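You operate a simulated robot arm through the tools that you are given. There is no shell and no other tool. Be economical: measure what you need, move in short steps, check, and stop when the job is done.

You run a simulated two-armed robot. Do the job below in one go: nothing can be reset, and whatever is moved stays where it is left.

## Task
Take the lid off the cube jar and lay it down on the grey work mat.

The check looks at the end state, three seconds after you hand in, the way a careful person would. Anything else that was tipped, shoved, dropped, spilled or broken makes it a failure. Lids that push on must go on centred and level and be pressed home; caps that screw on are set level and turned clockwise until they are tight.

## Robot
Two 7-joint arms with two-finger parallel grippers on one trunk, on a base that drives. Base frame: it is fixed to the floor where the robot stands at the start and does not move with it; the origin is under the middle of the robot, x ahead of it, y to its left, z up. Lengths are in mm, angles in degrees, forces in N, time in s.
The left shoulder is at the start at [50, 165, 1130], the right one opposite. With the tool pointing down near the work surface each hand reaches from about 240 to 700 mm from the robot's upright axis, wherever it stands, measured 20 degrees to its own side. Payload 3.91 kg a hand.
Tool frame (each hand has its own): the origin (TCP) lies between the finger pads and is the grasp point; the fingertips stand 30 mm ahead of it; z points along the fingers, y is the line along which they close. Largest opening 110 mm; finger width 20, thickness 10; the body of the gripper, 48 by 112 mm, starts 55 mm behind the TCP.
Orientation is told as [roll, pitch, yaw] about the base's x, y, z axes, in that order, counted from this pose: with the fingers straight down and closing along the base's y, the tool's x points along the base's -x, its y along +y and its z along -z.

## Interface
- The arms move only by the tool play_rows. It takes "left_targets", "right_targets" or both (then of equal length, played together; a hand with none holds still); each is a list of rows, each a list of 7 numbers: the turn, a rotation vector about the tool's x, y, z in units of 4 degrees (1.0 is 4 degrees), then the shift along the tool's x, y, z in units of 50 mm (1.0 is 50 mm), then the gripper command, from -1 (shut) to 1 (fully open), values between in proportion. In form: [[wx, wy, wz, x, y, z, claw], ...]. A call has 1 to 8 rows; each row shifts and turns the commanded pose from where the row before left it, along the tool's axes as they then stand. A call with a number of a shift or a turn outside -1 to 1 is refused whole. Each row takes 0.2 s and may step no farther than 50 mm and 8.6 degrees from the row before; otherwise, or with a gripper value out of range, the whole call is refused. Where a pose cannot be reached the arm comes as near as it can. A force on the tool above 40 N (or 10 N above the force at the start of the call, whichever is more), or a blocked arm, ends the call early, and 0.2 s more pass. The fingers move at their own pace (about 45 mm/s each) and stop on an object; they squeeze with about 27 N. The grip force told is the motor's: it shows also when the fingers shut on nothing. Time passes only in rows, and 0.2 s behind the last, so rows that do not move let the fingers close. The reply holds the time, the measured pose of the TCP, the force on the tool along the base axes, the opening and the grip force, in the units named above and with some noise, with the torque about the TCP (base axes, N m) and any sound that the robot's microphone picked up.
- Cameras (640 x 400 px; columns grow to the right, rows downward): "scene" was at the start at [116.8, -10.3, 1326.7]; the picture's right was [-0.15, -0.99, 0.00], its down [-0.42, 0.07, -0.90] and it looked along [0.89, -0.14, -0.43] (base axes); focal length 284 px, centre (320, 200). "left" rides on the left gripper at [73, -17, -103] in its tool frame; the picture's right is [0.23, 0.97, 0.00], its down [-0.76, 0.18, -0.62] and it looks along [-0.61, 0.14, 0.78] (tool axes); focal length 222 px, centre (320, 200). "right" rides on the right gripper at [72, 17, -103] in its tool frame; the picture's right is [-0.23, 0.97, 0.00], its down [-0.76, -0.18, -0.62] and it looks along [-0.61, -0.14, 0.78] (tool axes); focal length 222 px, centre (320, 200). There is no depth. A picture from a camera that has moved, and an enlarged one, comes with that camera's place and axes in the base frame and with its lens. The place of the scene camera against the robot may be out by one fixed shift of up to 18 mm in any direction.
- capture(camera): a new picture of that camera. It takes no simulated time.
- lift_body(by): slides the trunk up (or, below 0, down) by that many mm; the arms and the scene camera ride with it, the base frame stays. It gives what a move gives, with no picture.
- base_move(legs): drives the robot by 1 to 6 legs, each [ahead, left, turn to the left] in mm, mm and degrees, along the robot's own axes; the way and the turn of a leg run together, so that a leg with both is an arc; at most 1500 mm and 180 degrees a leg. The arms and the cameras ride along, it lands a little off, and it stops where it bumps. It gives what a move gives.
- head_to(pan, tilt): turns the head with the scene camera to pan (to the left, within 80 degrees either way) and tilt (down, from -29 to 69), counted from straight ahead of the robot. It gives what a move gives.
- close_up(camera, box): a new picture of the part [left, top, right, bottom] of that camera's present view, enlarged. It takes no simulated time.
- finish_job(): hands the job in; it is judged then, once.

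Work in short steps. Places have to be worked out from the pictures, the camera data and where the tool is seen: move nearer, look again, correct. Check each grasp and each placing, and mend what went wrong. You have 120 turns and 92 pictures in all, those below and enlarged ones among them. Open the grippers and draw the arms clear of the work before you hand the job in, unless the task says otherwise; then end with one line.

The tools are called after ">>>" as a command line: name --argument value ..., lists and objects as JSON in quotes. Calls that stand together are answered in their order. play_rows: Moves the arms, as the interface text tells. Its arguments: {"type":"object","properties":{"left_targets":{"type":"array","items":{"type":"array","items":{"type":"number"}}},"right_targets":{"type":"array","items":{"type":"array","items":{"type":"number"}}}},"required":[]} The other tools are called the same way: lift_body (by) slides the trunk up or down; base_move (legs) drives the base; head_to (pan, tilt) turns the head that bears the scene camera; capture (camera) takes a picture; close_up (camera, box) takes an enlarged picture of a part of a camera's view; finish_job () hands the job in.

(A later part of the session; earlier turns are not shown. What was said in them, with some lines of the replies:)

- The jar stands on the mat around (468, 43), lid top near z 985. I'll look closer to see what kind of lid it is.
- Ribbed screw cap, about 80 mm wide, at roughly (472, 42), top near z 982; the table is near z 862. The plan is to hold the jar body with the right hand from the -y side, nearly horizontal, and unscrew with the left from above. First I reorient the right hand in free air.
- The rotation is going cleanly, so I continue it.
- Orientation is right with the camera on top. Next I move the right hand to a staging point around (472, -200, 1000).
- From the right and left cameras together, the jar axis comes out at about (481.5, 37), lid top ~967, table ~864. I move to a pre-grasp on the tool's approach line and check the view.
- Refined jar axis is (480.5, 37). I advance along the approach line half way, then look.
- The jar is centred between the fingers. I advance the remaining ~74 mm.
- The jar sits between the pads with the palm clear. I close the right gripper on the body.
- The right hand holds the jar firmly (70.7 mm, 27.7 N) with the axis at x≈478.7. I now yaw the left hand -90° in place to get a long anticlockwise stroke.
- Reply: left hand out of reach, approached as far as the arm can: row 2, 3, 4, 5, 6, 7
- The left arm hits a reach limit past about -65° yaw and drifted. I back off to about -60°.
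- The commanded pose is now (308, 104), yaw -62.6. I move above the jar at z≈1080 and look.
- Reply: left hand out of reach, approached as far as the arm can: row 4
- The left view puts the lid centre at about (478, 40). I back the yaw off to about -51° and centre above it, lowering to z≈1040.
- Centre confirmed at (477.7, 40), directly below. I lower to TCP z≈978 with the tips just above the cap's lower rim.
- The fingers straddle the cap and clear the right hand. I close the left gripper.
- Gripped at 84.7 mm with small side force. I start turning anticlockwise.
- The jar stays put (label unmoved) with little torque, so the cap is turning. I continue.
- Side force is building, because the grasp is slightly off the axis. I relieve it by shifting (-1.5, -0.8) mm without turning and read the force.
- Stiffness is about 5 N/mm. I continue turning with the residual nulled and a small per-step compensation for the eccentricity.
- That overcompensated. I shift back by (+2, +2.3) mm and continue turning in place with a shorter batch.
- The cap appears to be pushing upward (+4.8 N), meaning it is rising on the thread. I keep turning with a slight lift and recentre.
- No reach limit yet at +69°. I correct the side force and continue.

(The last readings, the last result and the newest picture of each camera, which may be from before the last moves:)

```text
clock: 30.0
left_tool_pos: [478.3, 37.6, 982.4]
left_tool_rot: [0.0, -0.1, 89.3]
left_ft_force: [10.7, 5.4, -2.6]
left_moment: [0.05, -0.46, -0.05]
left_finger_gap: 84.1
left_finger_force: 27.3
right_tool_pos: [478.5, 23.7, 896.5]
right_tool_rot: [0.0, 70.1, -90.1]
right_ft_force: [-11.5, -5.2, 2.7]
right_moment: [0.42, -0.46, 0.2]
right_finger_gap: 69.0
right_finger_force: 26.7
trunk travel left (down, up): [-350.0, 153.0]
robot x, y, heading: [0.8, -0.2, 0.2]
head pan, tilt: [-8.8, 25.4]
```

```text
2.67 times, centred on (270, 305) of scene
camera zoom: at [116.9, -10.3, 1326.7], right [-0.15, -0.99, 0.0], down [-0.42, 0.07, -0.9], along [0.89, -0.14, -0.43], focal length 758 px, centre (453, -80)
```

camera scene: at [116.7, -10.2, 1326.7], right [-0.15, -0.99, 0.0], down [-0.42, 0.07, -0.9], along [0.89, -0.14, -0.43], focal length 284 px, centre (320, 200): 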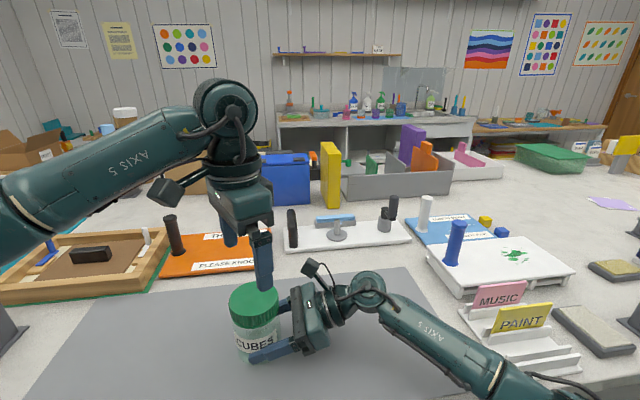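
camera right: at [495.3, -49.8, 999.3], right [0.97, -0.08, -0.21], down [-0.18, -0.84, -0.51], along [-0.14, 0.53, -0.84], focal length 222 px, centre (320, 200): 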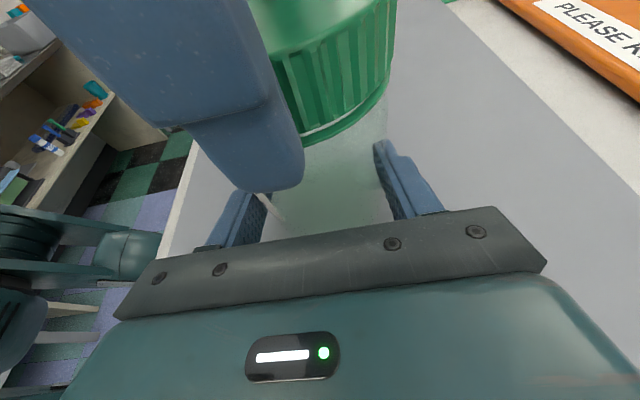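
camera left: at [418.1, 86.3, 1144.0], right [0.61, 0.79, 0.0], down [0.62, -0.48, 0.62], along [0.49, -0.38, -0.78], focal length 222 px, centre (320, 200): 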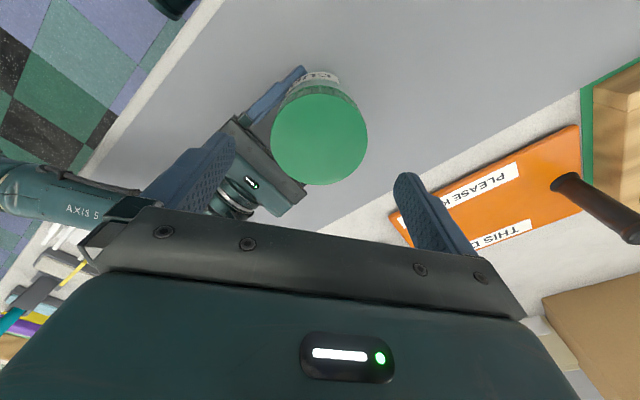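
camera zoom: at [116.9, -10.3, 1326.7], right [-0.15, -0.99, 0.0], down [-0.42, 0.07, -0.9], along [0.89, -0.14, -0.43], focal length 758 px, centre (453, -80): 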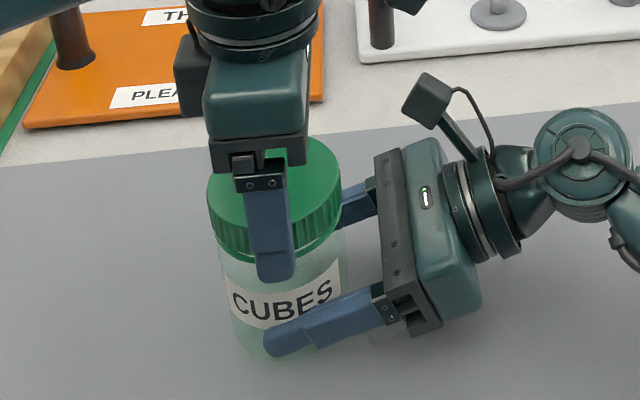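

140° turned so far, with a slight downward pull on the hand, so I pause the lift. I correct the side force and keep turning.

>>> play_rows --left_targets '[[0, 0, -1, -0.02, -0.04, 0, -1], [0, 0, -1, 0, 0, 0, -1], [0, 0, -1, 0, 0, 0, -1], [0, 0, -1, 0, 0, 0, -1], [0, 0, -1, 0, 0, 0, -1], [0, 0, -1, 0, 0, 0, -1]]' --right_targets '[[0, 0, 0, 0, 0, 0, -1], [0, 0, 0, 0, 0, 0, -1], [0, 0, 0, 0, 0, 0, -1], [0, 0, 0, 0, 0, 0, -1], [0, 0, 0, 0, 0, 0, -1], [0, 0, 0, 0, 0, 0, -1]]'

>>> close_up --camera "right" --box '[130, 0, 450, 200]'

```text
clock: 31.4
left_tool_pos: [478.3, 37.9, 982.8]
left_tool_rot: [0.0, -0.1, 113.3]
left_ft_force: [2.7, 3.1, -5.5]
left_moment: [0.19, 0.07, -0.03]
left_finger_gap: 84.2
left_finger_force: 26.7
right_tool_pos: [479.3, 23.9, 896.7]
right_tool_rot: [0.0, 70.2, -90.2]
right_ft_force: [-1.4, -5.2, 4.4]
right_moment: [0.3, -0.23, 0.0]
right_finger_gap: 69.0
right_finger_force: 27.3
trunk travel left (down, up): [-350.0, 153.0]
robot x, y, heading: [3.5, 2.4, -0.2]
head pan, tilt: [-8.8, 25.4]
```

```text
2.00 times, centred on (290, 100) of right
camera zoom: at [495.2, -49.7, 999.1], right [0.97, -0.08, -0.21], down [-0.18, -0.84, -0.51], along [-0.14, 0.53, -0.84], focal length 444 px, centre (380, 400)
```

zoom: 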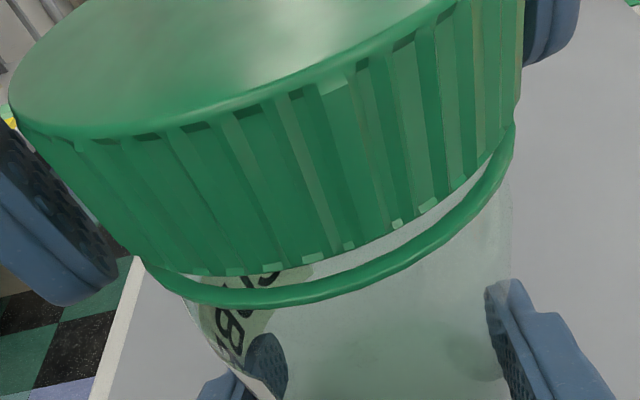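

A gap has opened between the cap and the neck ring, so it is unscrewing. I continue.

>>> play_rows --left_targets '[[0, 0, -1, 0, 0, 0, -1], [0, 0, -1, 0, 0, 0, -1], [0, 0, -1, 0, 0, 0, -1], [0, 0, -1, 0, 0, 0, -1], [0, 0, -1, 0, 0, 0, -1], [0, 0, -1, 0, 0, 0, -1]]' --right_targets '[[0, 0, 0, 0, 0, 0, -1], [0, 0, 0, 0, 0, 0, -1], [0, 0, 0, 0, 0, 0, -1], [0, 0, 0, 0, 0, 0, -1], [0, 0, 0, 0, 0, 0, -1], [0, 0, 0, 0, 0, 0, -1]]'

```text
clock: 32.8
left_tool_pos: [479.8, 37.2, 980.8]
left_tool_rot: [0.0, 0.0, 137.4]
left_ft_force: [6.3, 11.3, -4.3]
left_moment: [0.34, -0.01, -0.05]
left_finger_gap: 84.6
left_finger_force: 26.9
right_tool_pos: [478.1, 24.7, 896.1]
right_tool_rot: [-0.2, 70.2, -90.3]
right_ft_force: [-5.0, -10.4, 4.7]
right_moment: [0.76, -0.44, 0.08]
right_finger_gap: 69.4
right_finger_force: 27.1
trunk travel left (down, up): [-350.0, 153.0]
robot x, y, heading: [0.5, 0.5, 0.2]
head pan, tilt: [-8.8, 25.4]
```

Still in reach at +137°. I correct and continue.

>>> play_rows --left_targets '[[0, 0, -1, -0.012, -0.049, 0, -1], [0, 0, -1, 0, 0, 0, -1], [0, 0, -1, 0, 0, 0, -1], [0, 0, -1, 0, 0, 0, -1], [0, 0, -1, 0, 0, 0, -1], [0, 0, -1, 0, 0, 0, -1]]' --right_targets '[[0, 0, 0, 0, 0, 0, -1], [0, 0, 0, 0, 0, 0, -1], [0, 0, 0, 0, 0, 0, -1], [0, 0, 0, 0, 0, 0, -1], [0, 0, 0, 0, 0, 0, -1], [0, 0, 0, 0, 0, 0, -1]]'

>>> close_up --camera "right" --box '[130, 0, 450, 200]'

>>> capture --camera "scene"

```text
clock: 34.2
left_tool_pos: [480.5, 39.0, 983.2]
left_tool_rot: [0.1, 0.1, 161.2]
left_ft_force: [0.0, -2.0, -1.7]
left_moment: [-0.06, -0.01, -0.03]
left_finger_gap: 84.4
left_finger_force: 27.3
right_tool_pos: [477.4, 24.4, 894.7]
right_tool_rot: [-0.2, 70.1, -90.3]
right_ft_force: [0.2, 1.3, 0.9]
right_moment: [-0.11, 0.07, 0.05]
right_finger_gap: 69.1
right_finger_force: 27.3
trunk travel left (down, up): [-350.0, 153.0]
robot x, y, heading: [0.3, 1.4, -0.3]
head pan, tilt: [-8.8, 25.4]
```

```text
2.00 times, centred on (290, 100) of right
camera zoom: at [494.9, -49.3, 998.6], right [0.97, -0.08, -0.21], down [-0.18, -0.84, -0.51], along [-0.14, 0.53, -0.84], focal length 444 px, centre (380, 400)
```

zoom: 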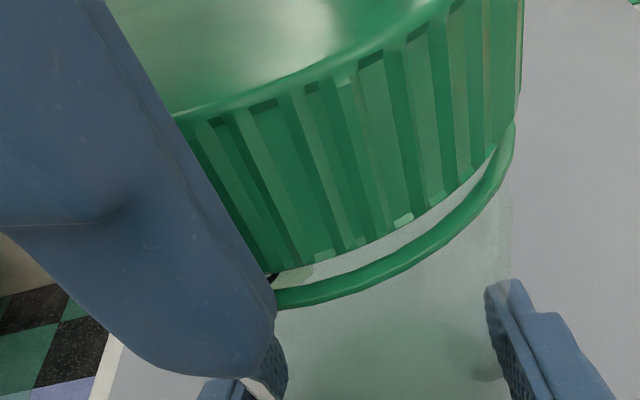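

```text
59 pictures are left
camera scene: at [116.9, -10.3, 1326.7], right [-0.15, -0.99, 0.0], down [-0.42, 0.07, -0.9], along [0.89, -0.14, -0.43], focal length 284 px, centre (320, 200)
```

scene: 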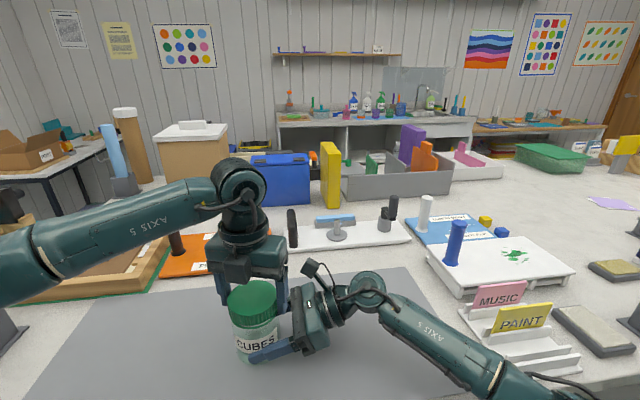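

212° turned and the forces have dropped to near zero. I test with a small 3 mm lift.

>>> play_rows --left_targets '[[0, 0, 0, 0, 0, -0.02, -1], [0, 0, 0, 0, 0, -0.02, -1], [0, 0, 0, 0, 0, -0.02, -1], [0, 0, 0, 0, 0, 0, -1]]' --right_targets '[[0, 0, 0, 0, 0, 0, -1], [0, 0, 0, 0, 0, 0, -1], [0, 0, 0, 0, 0, 0, -1], [0, 0, 0, 0, 0, 0, -1]]'

>>> close_up --camera "right" --box '[130, 0, 450, 200]'

```text
clock: 35.2
left_tool_pos: [479.3, 38.8, 984.8]
left_tool_rot: [0.1, 0.0, 161.1]
left_ft_force: [1.1, -5.5, -10.6]
left_moment: [-0.04, -0.25, 0.01]
left_finger_gap: 84.4
left_finger_force: 27.4
right_tool_pos: [478.4, 24.1, 896.7]
right_tool_rot: [0.1, 70.3, -90.1]
right_ft_force: [-0.3, 6.5, 9.4]
right_moment: [-0.29, 0.04, 0.05]
right_finger_gap: 69.1
right_finger_force: 27.5
trunk travel left (down, up): [-350.0, 153.0]
robot x, y, heading: [1.8, 3.4, 0.2]
head pan, tilt: [-8.8, 25.4]
```

```text
2.00 times, centred on (290, 100) of right
camera zoom: at [494.9, -49.2, 999.9], right [0.97, -0.08, -0.21], down [-0.18, -0.84, -0.51], along [-0.14, 0.53, -0.83], focal length 444 px, centre (380, 400)
```

zoom: 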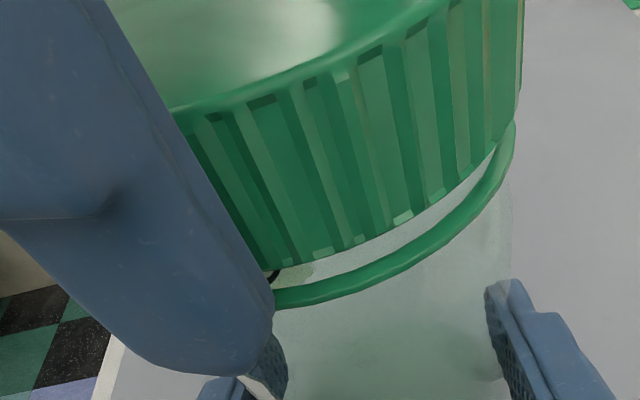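

Still engaged (about 10 N). I keep turning with that slight upward tension.

>>> play_rows --left_targets '[[0, 0, -1, 0, 0, 0, -1], [0, 0, -1, 0, 0, 0, -1], [0, 0, -1, 0, 0, 0, -1], [0, 0, -1, 0, 0, 0, -1], [0, 0, -1, 0, 0, 0, -1], [0, 0, -1, 0, 0, 0, -1]]' --right_targets '[[0, 0, 0, 0, 0, 0, -1], [0, 0, 0, 0, 0, 0, -1], [0, 0, 0, 0, 0, 0, -1], [0, 0, 0, 0, 0, 0, -1], [0, 0, 0, 0, 0, 0, -1], [0, 0, 0, 0, 0, 0, -1]]'

```text
clock: 36.6
left_tool_pos: [482.0, 39.6, 985.8]
left_tool_rot: [-0.1, -0.1, -174.7]
left_ft_force: [4.4, -1.0, -19.3]
left_moment: [-0.29, -0.19, 0.03]
left_finger_gap: 84.2
left_finger_force: 26.6
right_tool_pos: [478.2, 24.1, 897.1]
right_tool_rot: [0.0, 70.2, -90.1]
right_ft_force: [-3.4, 0.9, 18.9]
right_moment: [0.52, -0.23, 0.06]
right_finger_gap: 69.4
right_finger_force: 27.2
trunk travel left (down, up): [-350.0, 153.0]
robot x, y, heading: [2.7, -0.9, -0.1]
head pan, tilt: [-8.8, 25.4]
```

Upward tension grew to 19 N, so I ease down 2 mm and continue turning.

>>> play_rows --left_targets '[[0, 0, -1, 0, 0, 0.04, -1], [0, 0, -1, 0, 0, 0, -1], [0, 0, -1, 0, 0, 0, -1], [0, 0, -1, 0, 0, 0, -1], [0, 0, -1, 0, 0, 0, -1], [0, 0, -1, 0, 0, 0, -1]]' --right_targets '[[0, 0, 0, 0, 0, 0, -1], [0, 0, 0, 0, 0, 0, -1], [0, 0, 0, 0, 0, 0, -1], [0, 0, 0, 0, 0, 0, -1], [0, 0, 0, 0, 0, 0, -1], [0, 0, 0, 0, 0, 0, -1]]'

>>> close_up --camera "right" --box '[130, 0, 450, 200]'

```text
clock: 38.0
left_tool_pos: [480.9, 40.2, 984.3]
left_tool_rot: [0.0, 0.0, -150.8]
left_ft_force: [1.0, 6.1, -11.6]
left_moment: [0.12, -0.04, -0.05]
left_finger_gap: 84.6
left_finger_force: 26.6
right_tool_pos: [478.5, 23.8, 895.7]
right_tool_rot: [-0.2, 70.3, -90.4]
right_ft_force: [-0.1, -6.3, 11.4]
right_moment: [0.52, -0.03, 0.04]
right_finger_gap: 69.2
right_finger_force: 27.2
trunk travel left (down, up): [-350.0, 153.0]
robot x, y, heading: [0.3, -2.2, 0.2]
head pan, tilt: [-8.8, 25.4]
```

```text
2.00 times, centred on (290, 100) of right
camera zoom: at [495.2, -50.0, 998.4], right [0.97, -0.08, -0.22], down [-0.18, -0.84, -0.5], along [-0.14, 0.53, -0.84], focal length 444 px, centre (380, 400)
```

zoom: 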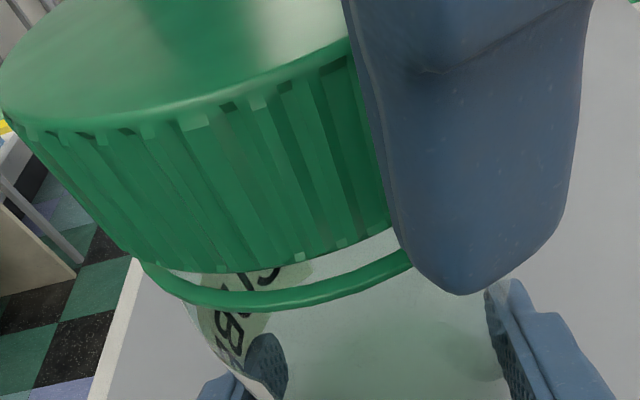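

Gap is a bit larger; the cap is still on the thread after 260°. I continue turning.

>>> play_rows --left_targets '[[0, 0, -1, 0, 0, 0, -1], [0, 0, -1, 0, 0, 0, -1], [0, 0, -1, 0, 0, 0, -1], [0, 0, -1, 0, 0, 0, -1], [0, 0, -1, 0, 0, 0, -1], [0, 0, -1, 0, 0, 0, -1]]' --right_targets '[[0, 0, 0, 0, 0, 0, -1], [0, 0, 0, 0, 0, 0, -1], [0, 0, 0, 0, 0, 0, -1], [0, 0, 0, 0, 0, 0, -1], [0, 0, 0, 0, 0, 0, -1], [0, 0, 0, 0, 0, 0, -1]]'

```text
clock: 39.4
left_tool_pos: [481.2, 39.6, 984.8]
left_tool_rot: [0.0, -0.1, -126.8]
left_ft_force: [-6.3, 11.0, 2.9]
left_moment: [0.27, 0.22, -0.25]
left_finger_gap: 84.3
left_finger_force: 27.0
right_tool_pos: [478.7, 23.7, 896.0]
right_tool_rot: [-0.2, 70.1, -90.5]
right_ft_force: [5.9, -10.9, 1.3]
right_moment: [0.59, 0.26, 0.21]
right_finger_gap: 69.1
right_finger_force: 26.7
trunk travel left (down, up): [-350.0, 153.0]
robot x, y, heading: [-0.0, 1.9, -0.2]
head pan, tilt: [-8.8, 25.4]
```

Tension is gone (Fz +2.9), so the cap has risen. I correct sideways, lift 1.5 mm and continue.

>>> play_rows --left_targets '[[0, 0, -1, 0.021, -0.046, -0.03, -1], [0, 0, -1, 0, 0, 0, -1], [0, 0, -1, 0, 0, 0, -1], [0, 0, -1, 0, 0, 0, -1]]' --right_targets '[[0, 0, 0, 0, 0, 0, -1], [0, 0, 0, 0, 0, 0, -1], [0, 0, 0, 0, 0, 0, -1], [0, 0, 0, 0, 0, 0, -1]]'

>>> close_up --camera "right" --box '[130, 0, 450, 200]'

```text
clock: 40.4
left_tool_pos: [479.9, 40.7, 985.1]
left_tool_rot: [0.1, -0.1, -110.8]
left_ft_force: [-0.5, 4.0, 0.2]
left_moment: [0.12, 0.05, -0.07]
left_finger_gap: 84.4
left_finger_force: 27.1
right_tool_pos: [477.1, 23.4, 895.8]
right_tool_rot: [-0.2, 70.3, -90.2]
right_ft_force: [-0.1, -4.5, -0.2]
right_moment: [0.2, 0.01, 0.01]
right_finger_gap: 69.1
right_finger_force: 27.1
trunk travel left (down, up): [-350.0, 153.0]
robot x, y, heading: [1.4, 1.5, 0.0]
head pan, tilt: [-8.8, 25.4]
```

```text
2.00 times, centred on (290, 100) of right
camera zoom: at [494.5, -49.2, 998.4], right [0.97, -0.08, -0.22], down [-0.18, -0.84, -0.5], along [-0.14, 0.53, -0.84], focal length 444 px, centre (380, 400)
```

zoom: 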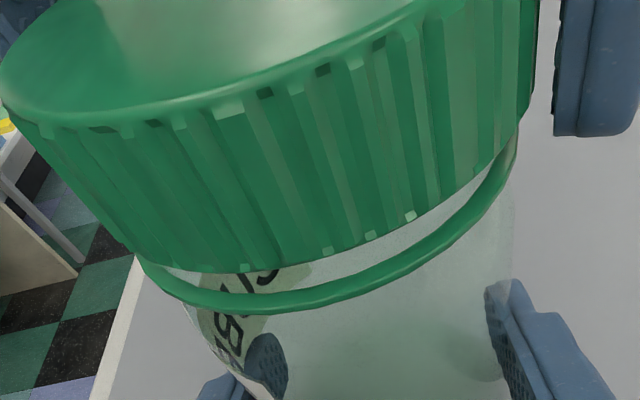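

About 300° turned and the forces are nearly nil. I test with a 4 mm lift.

>>> play_rows --left_targets '[[0, 0, 0, 0, 0, -0.03, -1], [0, 0, 0, 0, 0, -0.03, -1], [0, 0, 0, 0, 0, -0.02, -1], [0, 0, 0, 0, 0, 0, -1]]' --right_targets '[[0, 0, 0, 0, 0, 0, -1], [0, 0, 0, 0, 0, 0, -1], [0, 0, 0, 0, 0, 0, -1], [0, 0, 0, 0, 0, 0, -1]]'

```text
clock: 41.4
left_tool_pos: [479.4, 40.8, 989.8]
left_tool_rot: [0.0, 0.0, -110.9]
left_ft_force: [-0.3, 0.5, -0.5]
left_moment: [0.03, -0.01, 0.02]
left_finger_gap: 84.5
left_finger_force: 26.8
right_tool_pos: [478.2, 23.8, 895.7]
right_tool_rot: [-0.3, 70.2, -90.4]
right_ft_force: [0.2, -0.5, -0.5]
right_moment: [-0.05, 0.01, 0.01]
right_finger_gap: 69.0
right_finger_force: 26.7
trunk travel left (down, up): [-350.0, 153.0]
robot x, y, heading: [1.7, 4.3, -0.1]
head pan, tilt: [-8.8, 25.4]
```

The cap rose freely with no force, so it is off the thread. I lift 60 mm straight up and check.

>>> play_rows --left_targets '[[0, 0, 0, 0, 0, -0.2, -1], [0, 0, 0, 0, 0, -0.3, -1], [0, 0, 0, 0, 0, -0.4, -1], [0, 0, 0, 0, 0, -0.4, -1]]' --right_targets '[[0, 0, 0, 0, 0, 0, -1], [0, 0, 0, 0, 0, 0, -1], [0, 0, 0, 0, 0, 0, -1], [0, 0, 0, 0, 0, 0, -1]]'

>>> capture --camera "scene"

>>> capture --camera "right"

```text
clock: 42.4
left_tool_pos: [479.5, 41.5, 1054.5]
left_tool_rot: [0.0, -0.1, -110.9]
left_ft_force: [-0.8, -0.2, -0.1]
left_moment: [-0.02, -0.04, 0.0]
left_finger_gap: 84.6
left_finger_force: 26.7
right_tool_pos: [478.2, 24.3, 896.1]
right_tool_rot: [-0.2, 70.2, -90.2]
right_ft_force: [1.0, 0.0, 0.1]
right_moment: [-0.02, 0.0, 0.0]
right_finger_gap: 69.2
right_finger_force: 26.8
trunk travel left (down, up): [-350.0, 153.0]
robot x, y, heading: [-1.8, -0.4, -0.1]
head pan, tilt: [-8.8, 25.4]
```

```text
55 pictures are left
camera scene: at [116.9, -10.4, 1326.7], right [-0.15, -0.99, 0.0], down [-0.42, 0.07, -0.9], along [0.89, -0.14, -0.43], focal length 284 px, centre (320, 200)
```

scene: 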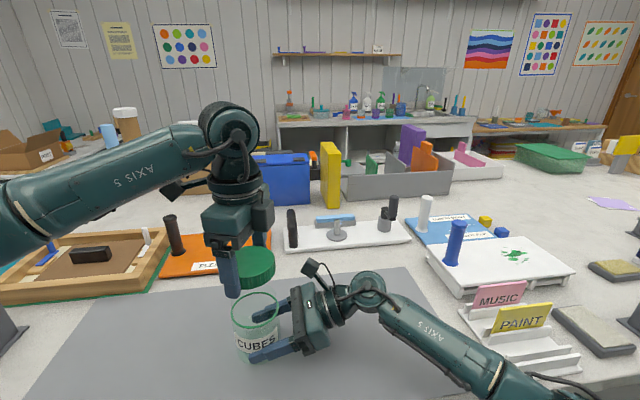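

```text
54 pictures are left
camera right: at [494.9, -49.6, 998.7], right [0.97, -0.08, -0.21], down [-0.18, -0.84, -0.51], along [-0.14, 0.53, -0.84], focal length 222 px, centre (320, 200)
```

right: 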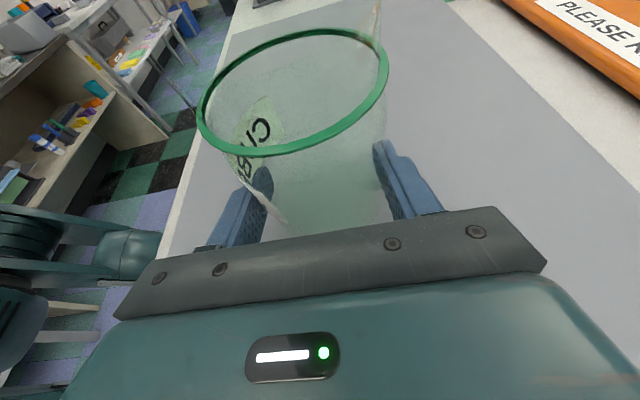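

The cap is off and the jar is undisturbed. I carry the cap left to about (490, 190) over free mat.

>>> play_rows --left_targets '[[0, 0, 0, 0.715, -0.215, 0, -1], [0, 0, 0, 0.715, -0.215, 0, -1], [0, 0, 0, 0.715, -0.215, 0, -1], [0, 0, 0, 0.715, -0.215, 0, -1]]' --right_targets '[[0, 0, 0, 0, 0, 0, -1], [0, 0, 0, 0, 0, 0, -1], [0, 0, 0, 0, 0, 0, -1], [0, 0, 0, 0, 0, 0, -1]]'

>>> capture --camera "scene"

>>> capture --camera "left"

```text
clock: 43.4
left_tool_pos: [490.1, 190.2, 1054.6]
left_tool_rot: [0.0, 0.0, -110.9]
left_ft_force: [-0.1, 0.4, -1.4]
left_moment: [0.0, 0.04, -0.03]
left_finger_gap: 84.6
left_finger_force: 27.2
right_tool_pos: [478.7, 23.3, 897.1]
right_tool_rot: [-0.3, 70.3, -90.1]
right_ft_force: [0.9, 0.0, 0.7]
right_moment: [-0.01, 0.01, -0.01]
right_finger_gap: 69.1
right_finger_force: 27.4
trunk travel left (down, up): [-350.0, 153.0]
robot x, y, heading: [1.6, 1.9, 0.3]
head pan, tilt: [-8.8, 25.4]
```

```text
53 pictures are left
camera scene: at [116.8, -9.9, 1326.8], right [-0.15, -0.99, 0.0], down [-0.42, 0.07, -0.9], along [0.89, -0.14, -0.43], focal length 284 px, centre (320, 200)
```

scene: 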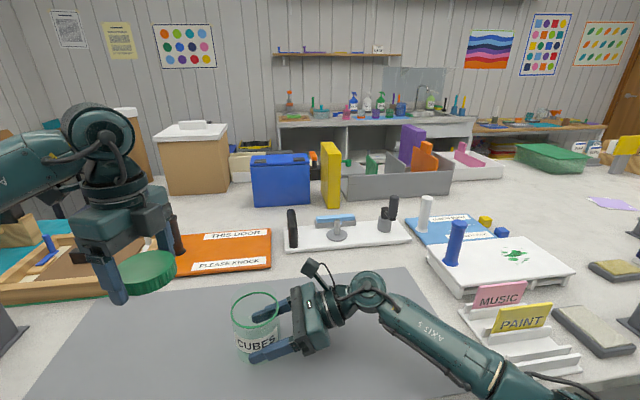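

```text
52 pictures are left
camera left: at [498.7, 263.8, 1158.5], right [0.99, -0.14, 0.0], down [-0.11, -0.77, 0.62], along [-0.08, -0.62, -0.78], focal length 222 px, centre (320, 200)
```

left: 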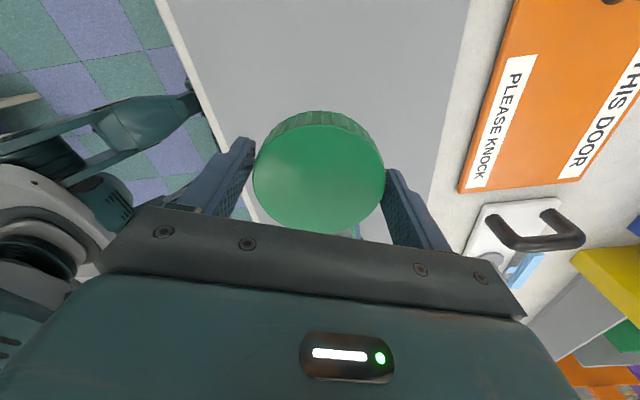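

The cap is level over clear mat. I lower to TCP z≈920.

>>> play_rows --left_targets '[[0, 0, 0, 0, 0, 0.8, -1], [0, 0, 0, 0, 0, 0.8, -1], [0, 0, 0, 0, 0, 0.7, -1], [0, 0, 0, 0, 0, 0.4, -1]]'

>>> close_up --camera "scene" --box '[40, 200, 360, 400]'

>>> capture --camera "right"

```text
clock: 44.4
left_tool_pos: [492.1, 189.5, 918.7]
left_tool_rot: [0.1, 0.0, -110.8]
left_ft_force: [0.4, 0.5, -0.1]
left_moment: [-0.03, -0.01, -0.02]
left_finger_gap: 84.3
left_finger_force: 26.8
right_tool_pos: [478.5, 23.5, 896.2]
right_tool_rot: [-0.2, 70.2, -90.4]
right_ft_force: [-0.3, -0.4, 0.4]
right_moment: [-0.01, 0.0, -0.02]
right_finger_gap: 69.0
right_finger_force: 26.7
trunk travel left (down, up): [-350.0, 153.0]
robot x, y, heading: [-2.2, -0.6, 0.2]
head pan, tilt: [-8.8, 25.4]
```

```text
2.00 times, centred on (200, 300) of scene
camera zoom: at [117.0, -10.3, 1326.7], right [-0.15, -0.99, 0.0], down [-0.42, 0.07, -0.9], along [0.89, -0.14, -0.43], focal length 568 px, centre (560, 0)
```

zoom: 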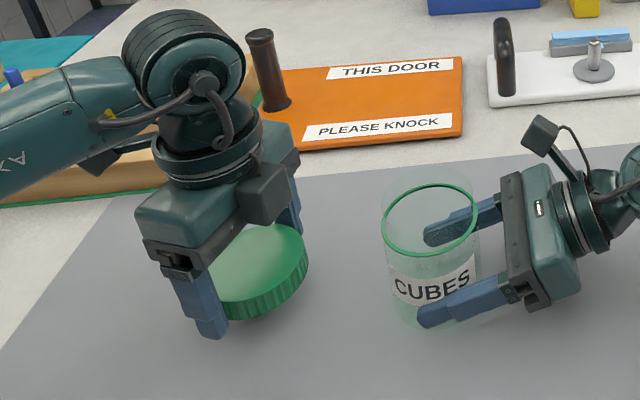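

```text
50 pictures are left
camera right: at [495.0, -49.5, 998.7], right [0.97, -0.08, -0.21], down [-0.18, -0.84, -0.51], along [-0.14, 0.53, -0.84], focal length 222 px, centre (320, 200)
```

right: 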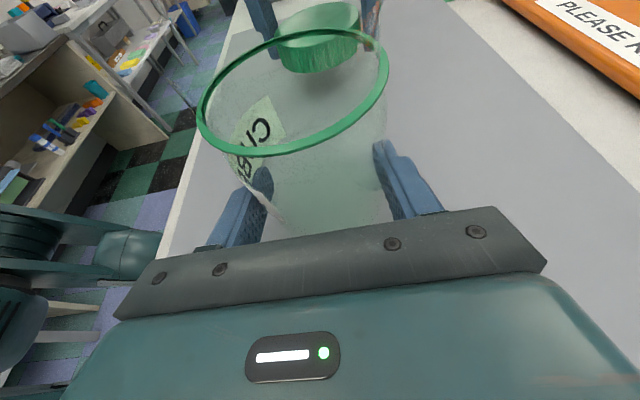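

The mat is close, so I lower slowly by 2 mm steps watching for contact.

>>> play_rows --left_targets '[[0, 0, 0, 0, 0, 0.05, -1], [0, 0, 0, 0, 0, 0.05, -1], [0, 0, 0, 0, 0, 0.05, -1], [0, 0, 0, 0, 0, 0.05, -1], [0, 0, 0, 0, 0, 0, -1]]'

```text
clock: 45.6
left_tool_pos: [489.2, 191.1, 908.7]
left_tool_rot: [0.0, 0.0, -111.0]
left_ft_force: [-0.6, -0.3, 0.3]
left_moment: [-0.02, 0.02, 0.02]
left_finger_gap: 84.2
left_finger_force: 27.2
right_tool_pos: [477.9, 24.5, 896.3]
right_tool_rot: [-0.1, 70.1, -90.3]
right_ft_force: [0.8, 0.9, -0.2]
right_moment: [0.0, 0.01, -0.02]
right_finger_gap: 69.0
right_finger_force: 26.6
trunk travel left (down, up): [-350.0, 153.0]
robot x, y, heading: [0.2, 1.3, 0.1]
head pan, tilt: [-8.8, 25.4]
```

No contact yet, so I continue slowly.

>>> play_rows --left_targets '[[0, 0, 0, 0, 0, 0.035, -1], [0, 0, 0, 0, 0, 0.035, -1], [0, 0, 0, 0, 0, 0.035, -1], [0, 0, 0, 0, 0, 0, -1]]'

>>> close_up --camera "right" --box '[230, 0, 410, 100]'

```text
clock: 46.6
left_tool_pos: [491.3, 191.5, 904.3]
left_tool_rot: [0.1, 0.0, -110.9]
left_ft_force: [0.0, -0.9, -0.4]
left_moment: [0.0, 0.0, 0.0]
left_finger_gap: 84.6
left_finger_force: 27.0
right_tool_pos: [479.0, 24.2, 896.3]
right_tool_rot: [-0.2, 70.1, -90.3]
right_ft_force: [-0.4, 0.2, 0.3]
right_moment: [-0.02, 0.01, 0.0]
right_finger_gap: 69.5
right_finger_force: 27.1
trunk travel left (down, up): [-350.0, 153.0]
robot x, y, heading: [-1.8, 3.4, -0.2]
head pan, tilt: [-8.8, 25.4]
```

```text
3.56 times, centred on (320, 50) of right
camera zoom: at [495.0, -49.5, 998.7], right [0.97, -0.08, -0.21], down [-0.18, -0.84, -0.51], along [-0.14, 0.53, -0.84], focal length 790 px, centre (320, 733)
```

zoom: 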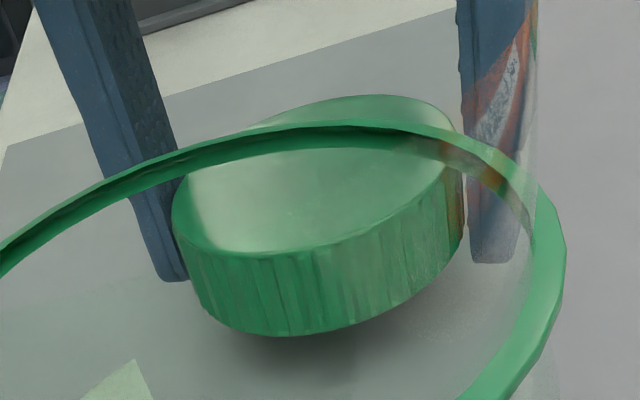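

Nearly down, judging by the contact shadow. I continue in 1.5 mm steps.

>>> play_rows --left_targets '[[0, 0, 0, 0, 0, 0.03, -1], [0, 0, 0, 0, 0, 0.03, -1], [0, 0, 0, 0, 0, 0.03, -1], [0, 0, 0, 0, 0, 0, -1]]'

```text
clock: 47.6
left_tool_pos: [490.6, 191.4, 898.8]
left_tool_rot: [-0.1, 0.0, -110.8]
left_ft_force: [-0.6, -0.1, 0.5]
left_moment: [0.02, -0.02, 0.02]
left_finger_gap: 84.7
left_finger_force: 27.0
right_tool_pos: [478.1, 25.1, 896.9]
right_tool_rot: [-0.3, 70.1, -90.3]
right_ft_force: [-0.5, 0.2, -0.6]
right_moment: [-0.01, 0.03, 0.0]
right_finger_gap: 69.0
right_finger_force: 26.8
trunk travel left (down, up): [-350.0, 153.0]
robot x, y, heading: [1.2, 2.9, 0.1]
head pan, tilt: [-8.8, 25.4]
```

Still no contact, so I go on in 1 mm steps.

>>> play_rows --left_targets '[[0, 0, 0, 0, 0, 0.02, -1], [0, 0, 0, 0, 0, 0.02, -1], [0, 0, 0, 0, 0, 0.02, -1], [0, 0, 0, 0, 0, 0, -1]]'

>>> close_up --camera "right" --box '[230, 0, 410, 100]'

```text
clock: 48.6
left_tool_pos: [490.1, 190.8, 896.2]
left_tool_rot: [0.0, 0.0, -110.9]
left_ft_force: [0.2, -0.2, -0.1]
left_moment: [0.01, -0.01, -0.04]
left_finger_gap: 84.5
left_finger_force: 27.2
right_tool_pos: [479.6, 22.7, 895.2]
right_tool_rot: [-0.2, 70.1, -90.3]
right_ft_force: [-0.3, 0.8, 0.7]
right_moment: [-0.02, -0.03, 0.0]
right_finger_gap: 69.4
right_finger_force: 27.3
trunk travel left (down, up): [-350.0, 153.0]
robot x, y, heading: [-0.4, -0.5, 0.1]
head pan, tilt: [-8.8, 25.4]
```

```text
3.56 times, centred on (320, 50) of right
camera zoom: at [495.0, -49.5, 998.7], right [0.97, -0.08, -0.21], down [-0.18, -0.84, -0.51], along [-0.14, 0.53, -0.84], focal length 790 px, centre (320, 733)
```

zoom: 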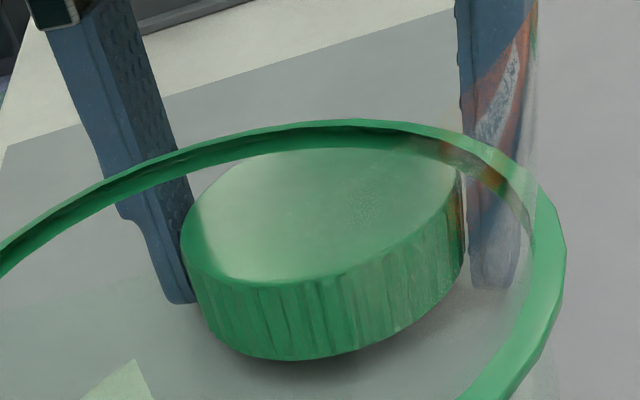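

The shadow is tightening. I lower further in 1 mm steps.

>>> play_rows --left_targets '[[0, 0, 0, 0, 0, 0.02, -1], [0, 0, 0, 0, 0, 0.02, -1], [0, 0, 0, 0, 0, 0.02, -1], [0, 0, 0, 0, 0, 0.02, -1], [0, 0, 0, 0, 0, 0, -1]]'

```text
clock: 49.8
left_tool_pos: [490.5, 190.7, 892.8]
left_tool_rot: [0.1, 0.1, -111.0]
left_ft_force: [-0.4, -0.1, -0.2]
left_moment: [-0.04, -0.01, -0.02]
left_finger_gap: 84.4
left_finger_force: 27.3
right_tool_pos: [478.5, 24.0, 897.6]
right_tool_rot: [-0.2, 70.3, -90.2]
right_ft_force: [0.2, 0.4, -1.2]
right_moment: [-0.02, 0.03, -0.01]
right_finger_gap: 69.1
right_finger_force: 26.8
trunk travel left (down, up): [-350.0, 153.0]
robot x, y, heading: [2.7, 1.1, -0.1]
head pan, tilt: [-8.8, 25.4]
```

Still free. I continue.

>>> play_rows --left_targets '[[0, 0, 0, 0, 0, 0.02, -1], [0, 0, 0, 0, 0, 0.02, -1], [0, 0, 0, 0, 0, 0.02, -1], [0, 0, 0, 0, 0, 0.02, -1], [0, 0, 0, 0, 0, 0, -1]]'

>>> close_up --camera "right" --box '[230, 0, 410, 100]'

```text
clock: 51.0
left_tool_pos: [490.8, 192.3, 891.7]
left_tool_rot: [0.3, 0.1, -110.8]
left_ft_force: [3.2, 4.2, 31.9]
left_moment: [0.51, 1.33, -0.47]
left_finger_gap: 84.6
left_finger_force: 27.1
right_tool_pos: [477.5, 23.4, 897.9]
right_tool_rot: [0.1, 70.2, -89.9]
right_ft_force: [-0.2, 0.2, -1.0]
right_moment: [0.0, -0.01, -0.01]
right_finger_gap: 69.0
right_finger_force: 27.6
trunk travel left (down, up): [-350.0, 153.0]
robot x, y, heading: [2.0, -2.2, -0.1]
head pan, tilt: [-8.8, 25.4]
```

```text
3.56 times, centred on (320, 50) of right
camera zoom: at [493.6, -49.9, 1000.0], right [0.97, -0.08, -0.21], down [-0.18, -0.84, -0.51], along [-0.14, 0.53, -0.84], focal length 790 px, centre (320, 733)
```

zoom: 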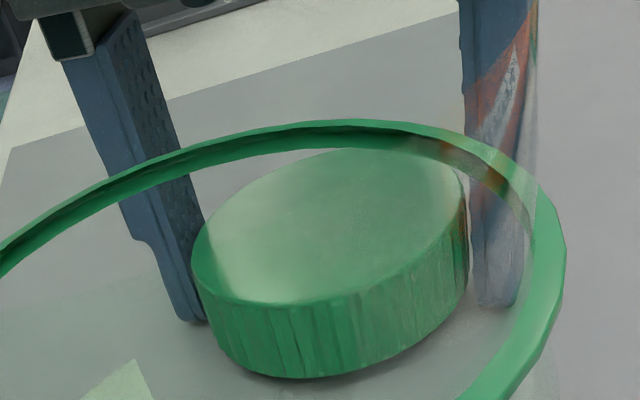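

Contact: 32 N upward. I ease up 2 mm, then open the fingers.

>>> play_rows --left_targets '[[0, 0, 0, 0, 0, -0.04, -1], [0, 0, 0, 0, 0, 0, -1], [0, 0, 0, 0, 0, 0, -0.2], [0, 0, 0, 0, 0, 0, 0.7], [0, 0, 0, 0, 0, 0, 1], [0, 0, 0, 0, 0, 0, 1], [0, 0, 0, 0, 0, 0, 1]]'

>>> close_up --camera "scene" --box '[40, 200, 360, 400]'

```text
clock: 52.6
left_tool_pos: [490.6, 189.5, 890.9]
left_tool_rot: [0.2, 0.0, -110.9]
left_ft_force: [14.6, -6.3, 16.0]
left_moment: [0.28, 0.37, -0.13]
left_finger_gap: 102.0
left_finger_force: 0.0
right_tool_pos: [478.5, 24.0, 896.9]
right_tool_rot: [-0.2, 70.3, -90.3]
right_ft_force: [-0.9, -0.2, -0.8]
right_moment: [-0.03, 0.0, -0.03]
right_finger_gap: 69.1
right_finger_force: 26.8
trunk travel left (down, up): [-350.0, 153.0]
robot x, y, heading: [1.4, 0.2, 0.3]
head pan, tilt: [-8.8, 25.4]
```

```text
2.00 times, centred on (200, 300) of scene
camera zoom: at [117.1, -11.6, 1326.7], right [-0.15, -0.99, 0.0], down [-0.42, 0.07, -0.9], along [0.89, -0.14, -0.43], focal length 568 px, centre (560, 0)
```

zoom: 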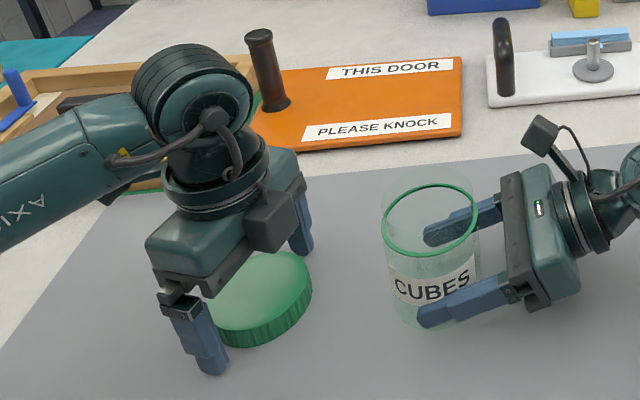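

The fingers have opened (102 mm) with the tips lightly touching the mat. I raise straight up slowly and check that the cap stays.

>>> play_rows --left_targets '[[0, 0, 0, 0, 0, -0.05, 1], [0, 0, 0, 0, 0, -0.05, 1], [0, 0, 0, 0, 0, -0.1, 1], [0, 0, 0, 0, 0, 0, 1]]'

>>> capture --camera "left"

```text
clock: 53.6
left_tool_pos: [489.7, 190.5, 899.9]
left_tool_rot: [-0.1, 0.0, -110.7]
left_ft_force: [-0.3, 0.1, 0.4]
left_moment: [0.03, 0.01, 0.01]
left_finger_gap: 110.1
left_finger_force: 0.0
right_tool_pos: [479.3, 24.8, 896.1]
right_tool_rot: [-0.2, 70.3, -90.3]
right_ft_force: [0.0, 0.7, -0.7]
right_moment: [-0.01, -0.02, -0.03]
right_finger_gap: 69.0
right_finger_force: 26.8
trunk travel left (down, up): [-350.0, 153.0]
robot x, y, heading: [-1.2, 0.6, 0.0]
head pan, tilt: [-8.8, 25.4]
```

```text
45 pictures are left
camera left: at [499.2, 265.5, 1004.1], right [0.99, -0.13, 0.0], down [-0.1, -0.78, 0.62], along [-0.08, -0.62, -0.78], focal length 222 px, centre (320, 200)
```

left: 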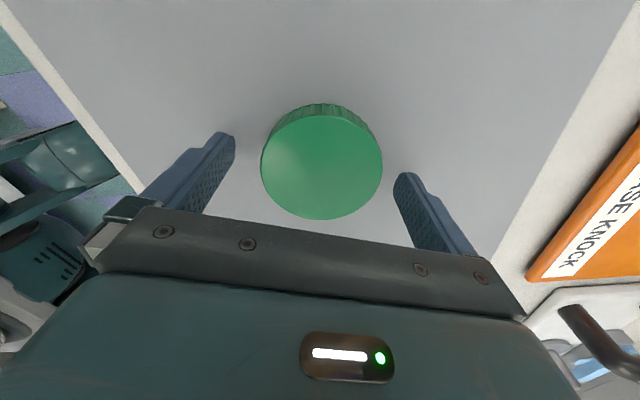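

The cap lies flat on the mat with the fingers clear on both sides. I raise the left hand well up.

>>> play_rows --left_targets '[[0, 0, 0, 0, 0, -0.5, 1], [0, 0, 0, 0, 0, -0.9, 1], [0, 0, 0, 0, 0, -0.9, 1], [0, 0, 0, 0, 0, -0.9, 1], [0, 0, 0, 0, 0, -0.8, 1]]'

>>> capture --camera "right"

```text
clock: 54.8
left_tool_pos: [491.5, 191.6, 1101.3]
left_tool_rot: [0.0, 0.0, -110.9]
left_ft_force: [-0.5, 0.1, 0.4]
left_moment: [0.01, 0.03, -0.04]
left_finger_gap: 110.1
left_finger_force: 0.1
right_tool_pos: [478.4, 25.0, 896.0]
right_tool_rot: [-0.1, 70.2, -90.2]
right_ft_force: [-0.3, 0.1, -0.5]
right_moment: [-0.01, -0.03, 0.0]
right_finger_gap: 69.2
right_finger_force: 26.5
trunk travel left (down, up): [-350.0, 153.0]
robot x, y, heading: [0.5, -1.8, -0.0]
head pan, tilt: [-8.8, 25.4]
```

```text
44 pictures are left
camera right: at [494.8, -49.7, 998.8], right [0.97, -0.08, -0.21], down [-0.18, -0.84, -0.51], along [-0.14, 0.53, -0.84], focal length 222 px, centre (320, 200)
```

right: 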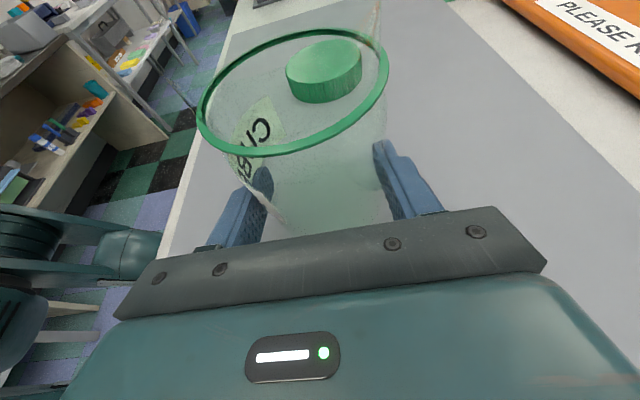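

The jar's ring sits at the same pixels as before, so the jar did not slip. I open the right hand gradually.

>>> play_rows --right_targets '[[0, 0, 0, 0, 0, 0, 0.3], [0, 0, 0, 0, 0, 0, 0.6], [0, 0, 0, 0, 0, 0, 1], [0, 0, 0, 0, 0, 0, 1], [0, 0, 0, 0, 0, 0, 1]]'

>>> capture --camera "right"

```text
clock: 56.0
left_tool_pos: [492.7, 192.5, 1102.2]
left_tool_rot: [0.0, 0.0, -110.8]
left_ft_force: [-0.3, 0.5, 0.5]
left_moment: [0.01, 0.02, 0.02]
left_finger_gap: 109.9
left_finger_force: 0.0
right_tool_pos: [478.1, 23.7, 896.2]
right_tool_rot: [-0.2, 70.2, -90.3]
right_ft_force: [0.2, 1.0, 0.4]
right_moment: [0.01, 0.02, -0.05]
right_finger_gap: 110.0
right_finger_force: 0.0
trunk travel left (down, up): [-350.0, 153.0]
robot x, y, heading: [-2.8, -0.6, 0.3]
head pan, tilt: [-8.8, 25.4]
```

```text
43 pictures are left
camera right: at [494.9, -49.5, 998.8], right [0.97, -0.08, -0.21], down [-0.18, -0.84, -0.51], along [-0.14, 0.53, -0.84], focal length 222 px, centre (320, 200)
```

right: 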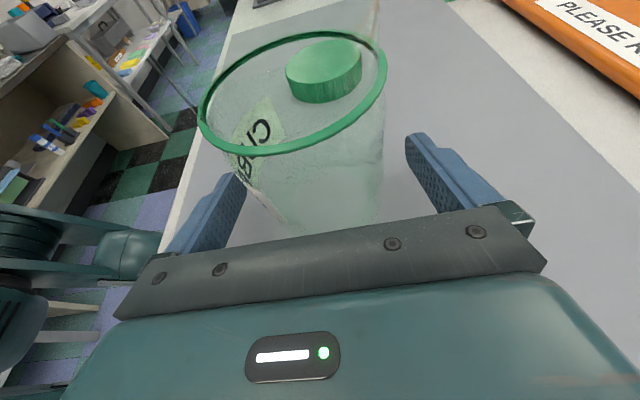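

The jar stands still and upright. I retract the right hand straight back along its approach line.

>>> play_rows --right_targets '[[0, 0, 0, 0, 0, -0.5, 1], [0, 0, 0, 0, 0, -0.74, 1], [0, 0, 0, 0, 0, -0.74, 1], [0, 0, 0, 0, 0, -0.8, 1], [0, 0, 0, 0.6, 0, 0, 1], [0, 0, 0, 0.8, 0, 0, 1]]'

>>> capture --camera "scene"

>>> capture --camera "right"

```text
clock: 57.4
left_tool_pos: [490.9, 190.7, 1101.5]
left_tool_rot: [-0.1, 0.0, -110.9]
left_ft_force: [0.2, -0.9, 0.8]
left_moment: [0.0, 0.01, 0.0]
left_finger_gap: 109.6
left_finger_force: 0.0
right_tool_pos: [480.9, -82.8, 1013.4]
right_tool_rot: [-0.2, 70.3, -90.4]
right_ft_force: [0.0, 0.4, -0.3]
right_moment: [0.03, -0.04, -0.02]
right_finger_gap: 110.0
right_finger_force: 0.1
trunk travel left (down, up): [-350.0, 153.0]
robot x, y, heading: [-2.0, -0.8, -0.1]
head pan, tilt: [-8.8, 25.4]
```

```text
42 pictures are left
camera scene: at [116.7, -10.1, 1326.7], right [-0.15, -0.99, 0.0], down [-0.42, 0.07, -0.9], along [0.89, -0.14, -0.43], focal length 284 px, centre (320, 200)
```

scene: 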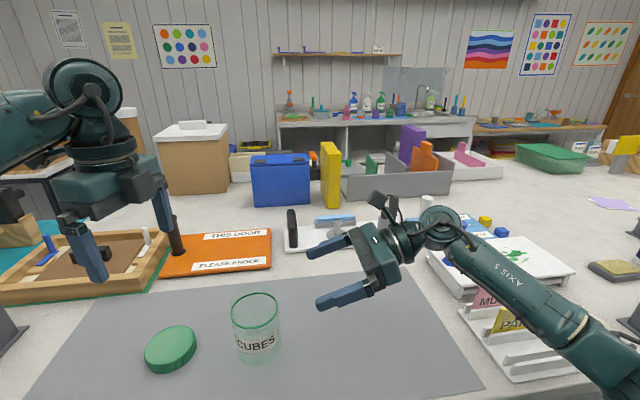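

```text
41 pictures are left
camera right: at [497.1, -155.8, 1115.4], right [0.97, -0.08, -0.22], down [-0.18, -0.84, -0.5], along [-0.14, 0.53, -0.84], focal length 222 px, centre (320, 200)
```

right: 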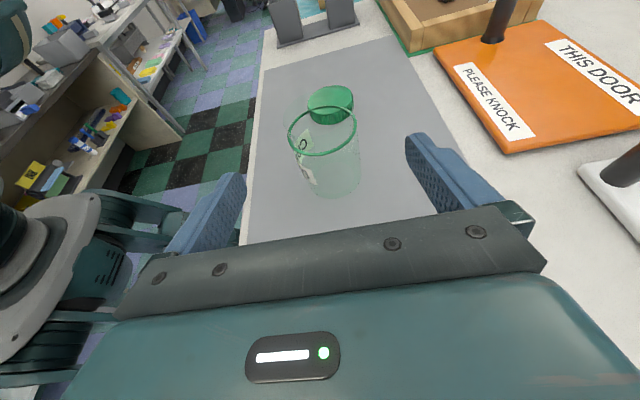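

The jar stands upright and the cap lies on the mat. I draw the right hand further up and back, then check the card stand.

>>> play_rows --right_targets '[[0, 0, 0, 0.8, -0.4, -0.3, 1], [0, 0, 0, 0.8, -0.4, -0.3, 1], [0, 0, 0, 0.8, -0.4, -0.3, 1]]'

>>> capture --camera "scene"

```text
clock: 58.2
left_tool_pos: [491.4, 191.3, 1101.0]
left_tool_rot: [0.0, 0.0, -110.9]
left_ft_force: [-1.0, 0.4, 0.3]
left_moment: [0.01, 0.01, 0.0]
left_finger_gap: 110.1
left_finger_force: 0.1
right_tool_pos: [420.9, -85.7, 1139.5]
right_tool_rot: [-0.5, 70.1, -90.5]
right_ft_force: [0.4, 0.0, -0.2]
right_moment: [-0.02, 0.01, 0.01]
right_finger_gap: 110.1
right_finger_force: 0.0
trunk travel left (down, up): [-350.0, 153.0]
robot x, y, heading: [1.1, -1.0, 0.0]
head pan, tilt: [-8.8, 25.4]
```

```text
40 pictures are left
camera scene: at [116.5, -10.2, 1326.7], right [-0.15, -0.99, 0.0], down [-0.42, 0.07, -0.9], along [0.89, -0.14, -0.43], focal length 284 px, centre (320, 200)
```

scene: 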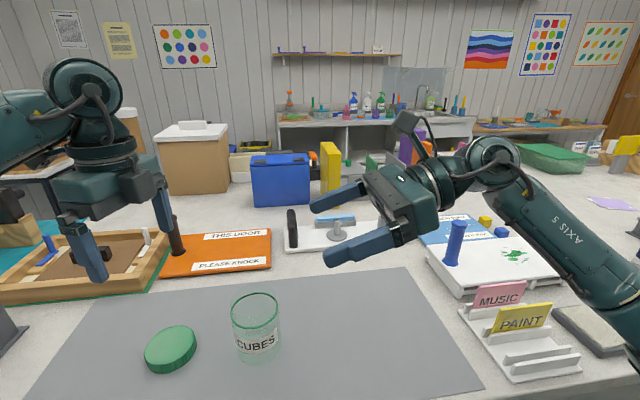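

Everything is in place: cap flat on the mat, jar upright, nothing else disturbed, and both grippers open and clear. I hand in.

>>> finish_job

```text
The job is handed in.
```

The cube jar's lid is unscrewed and lies flat on the grey mat, and the jar stands upright where it was.
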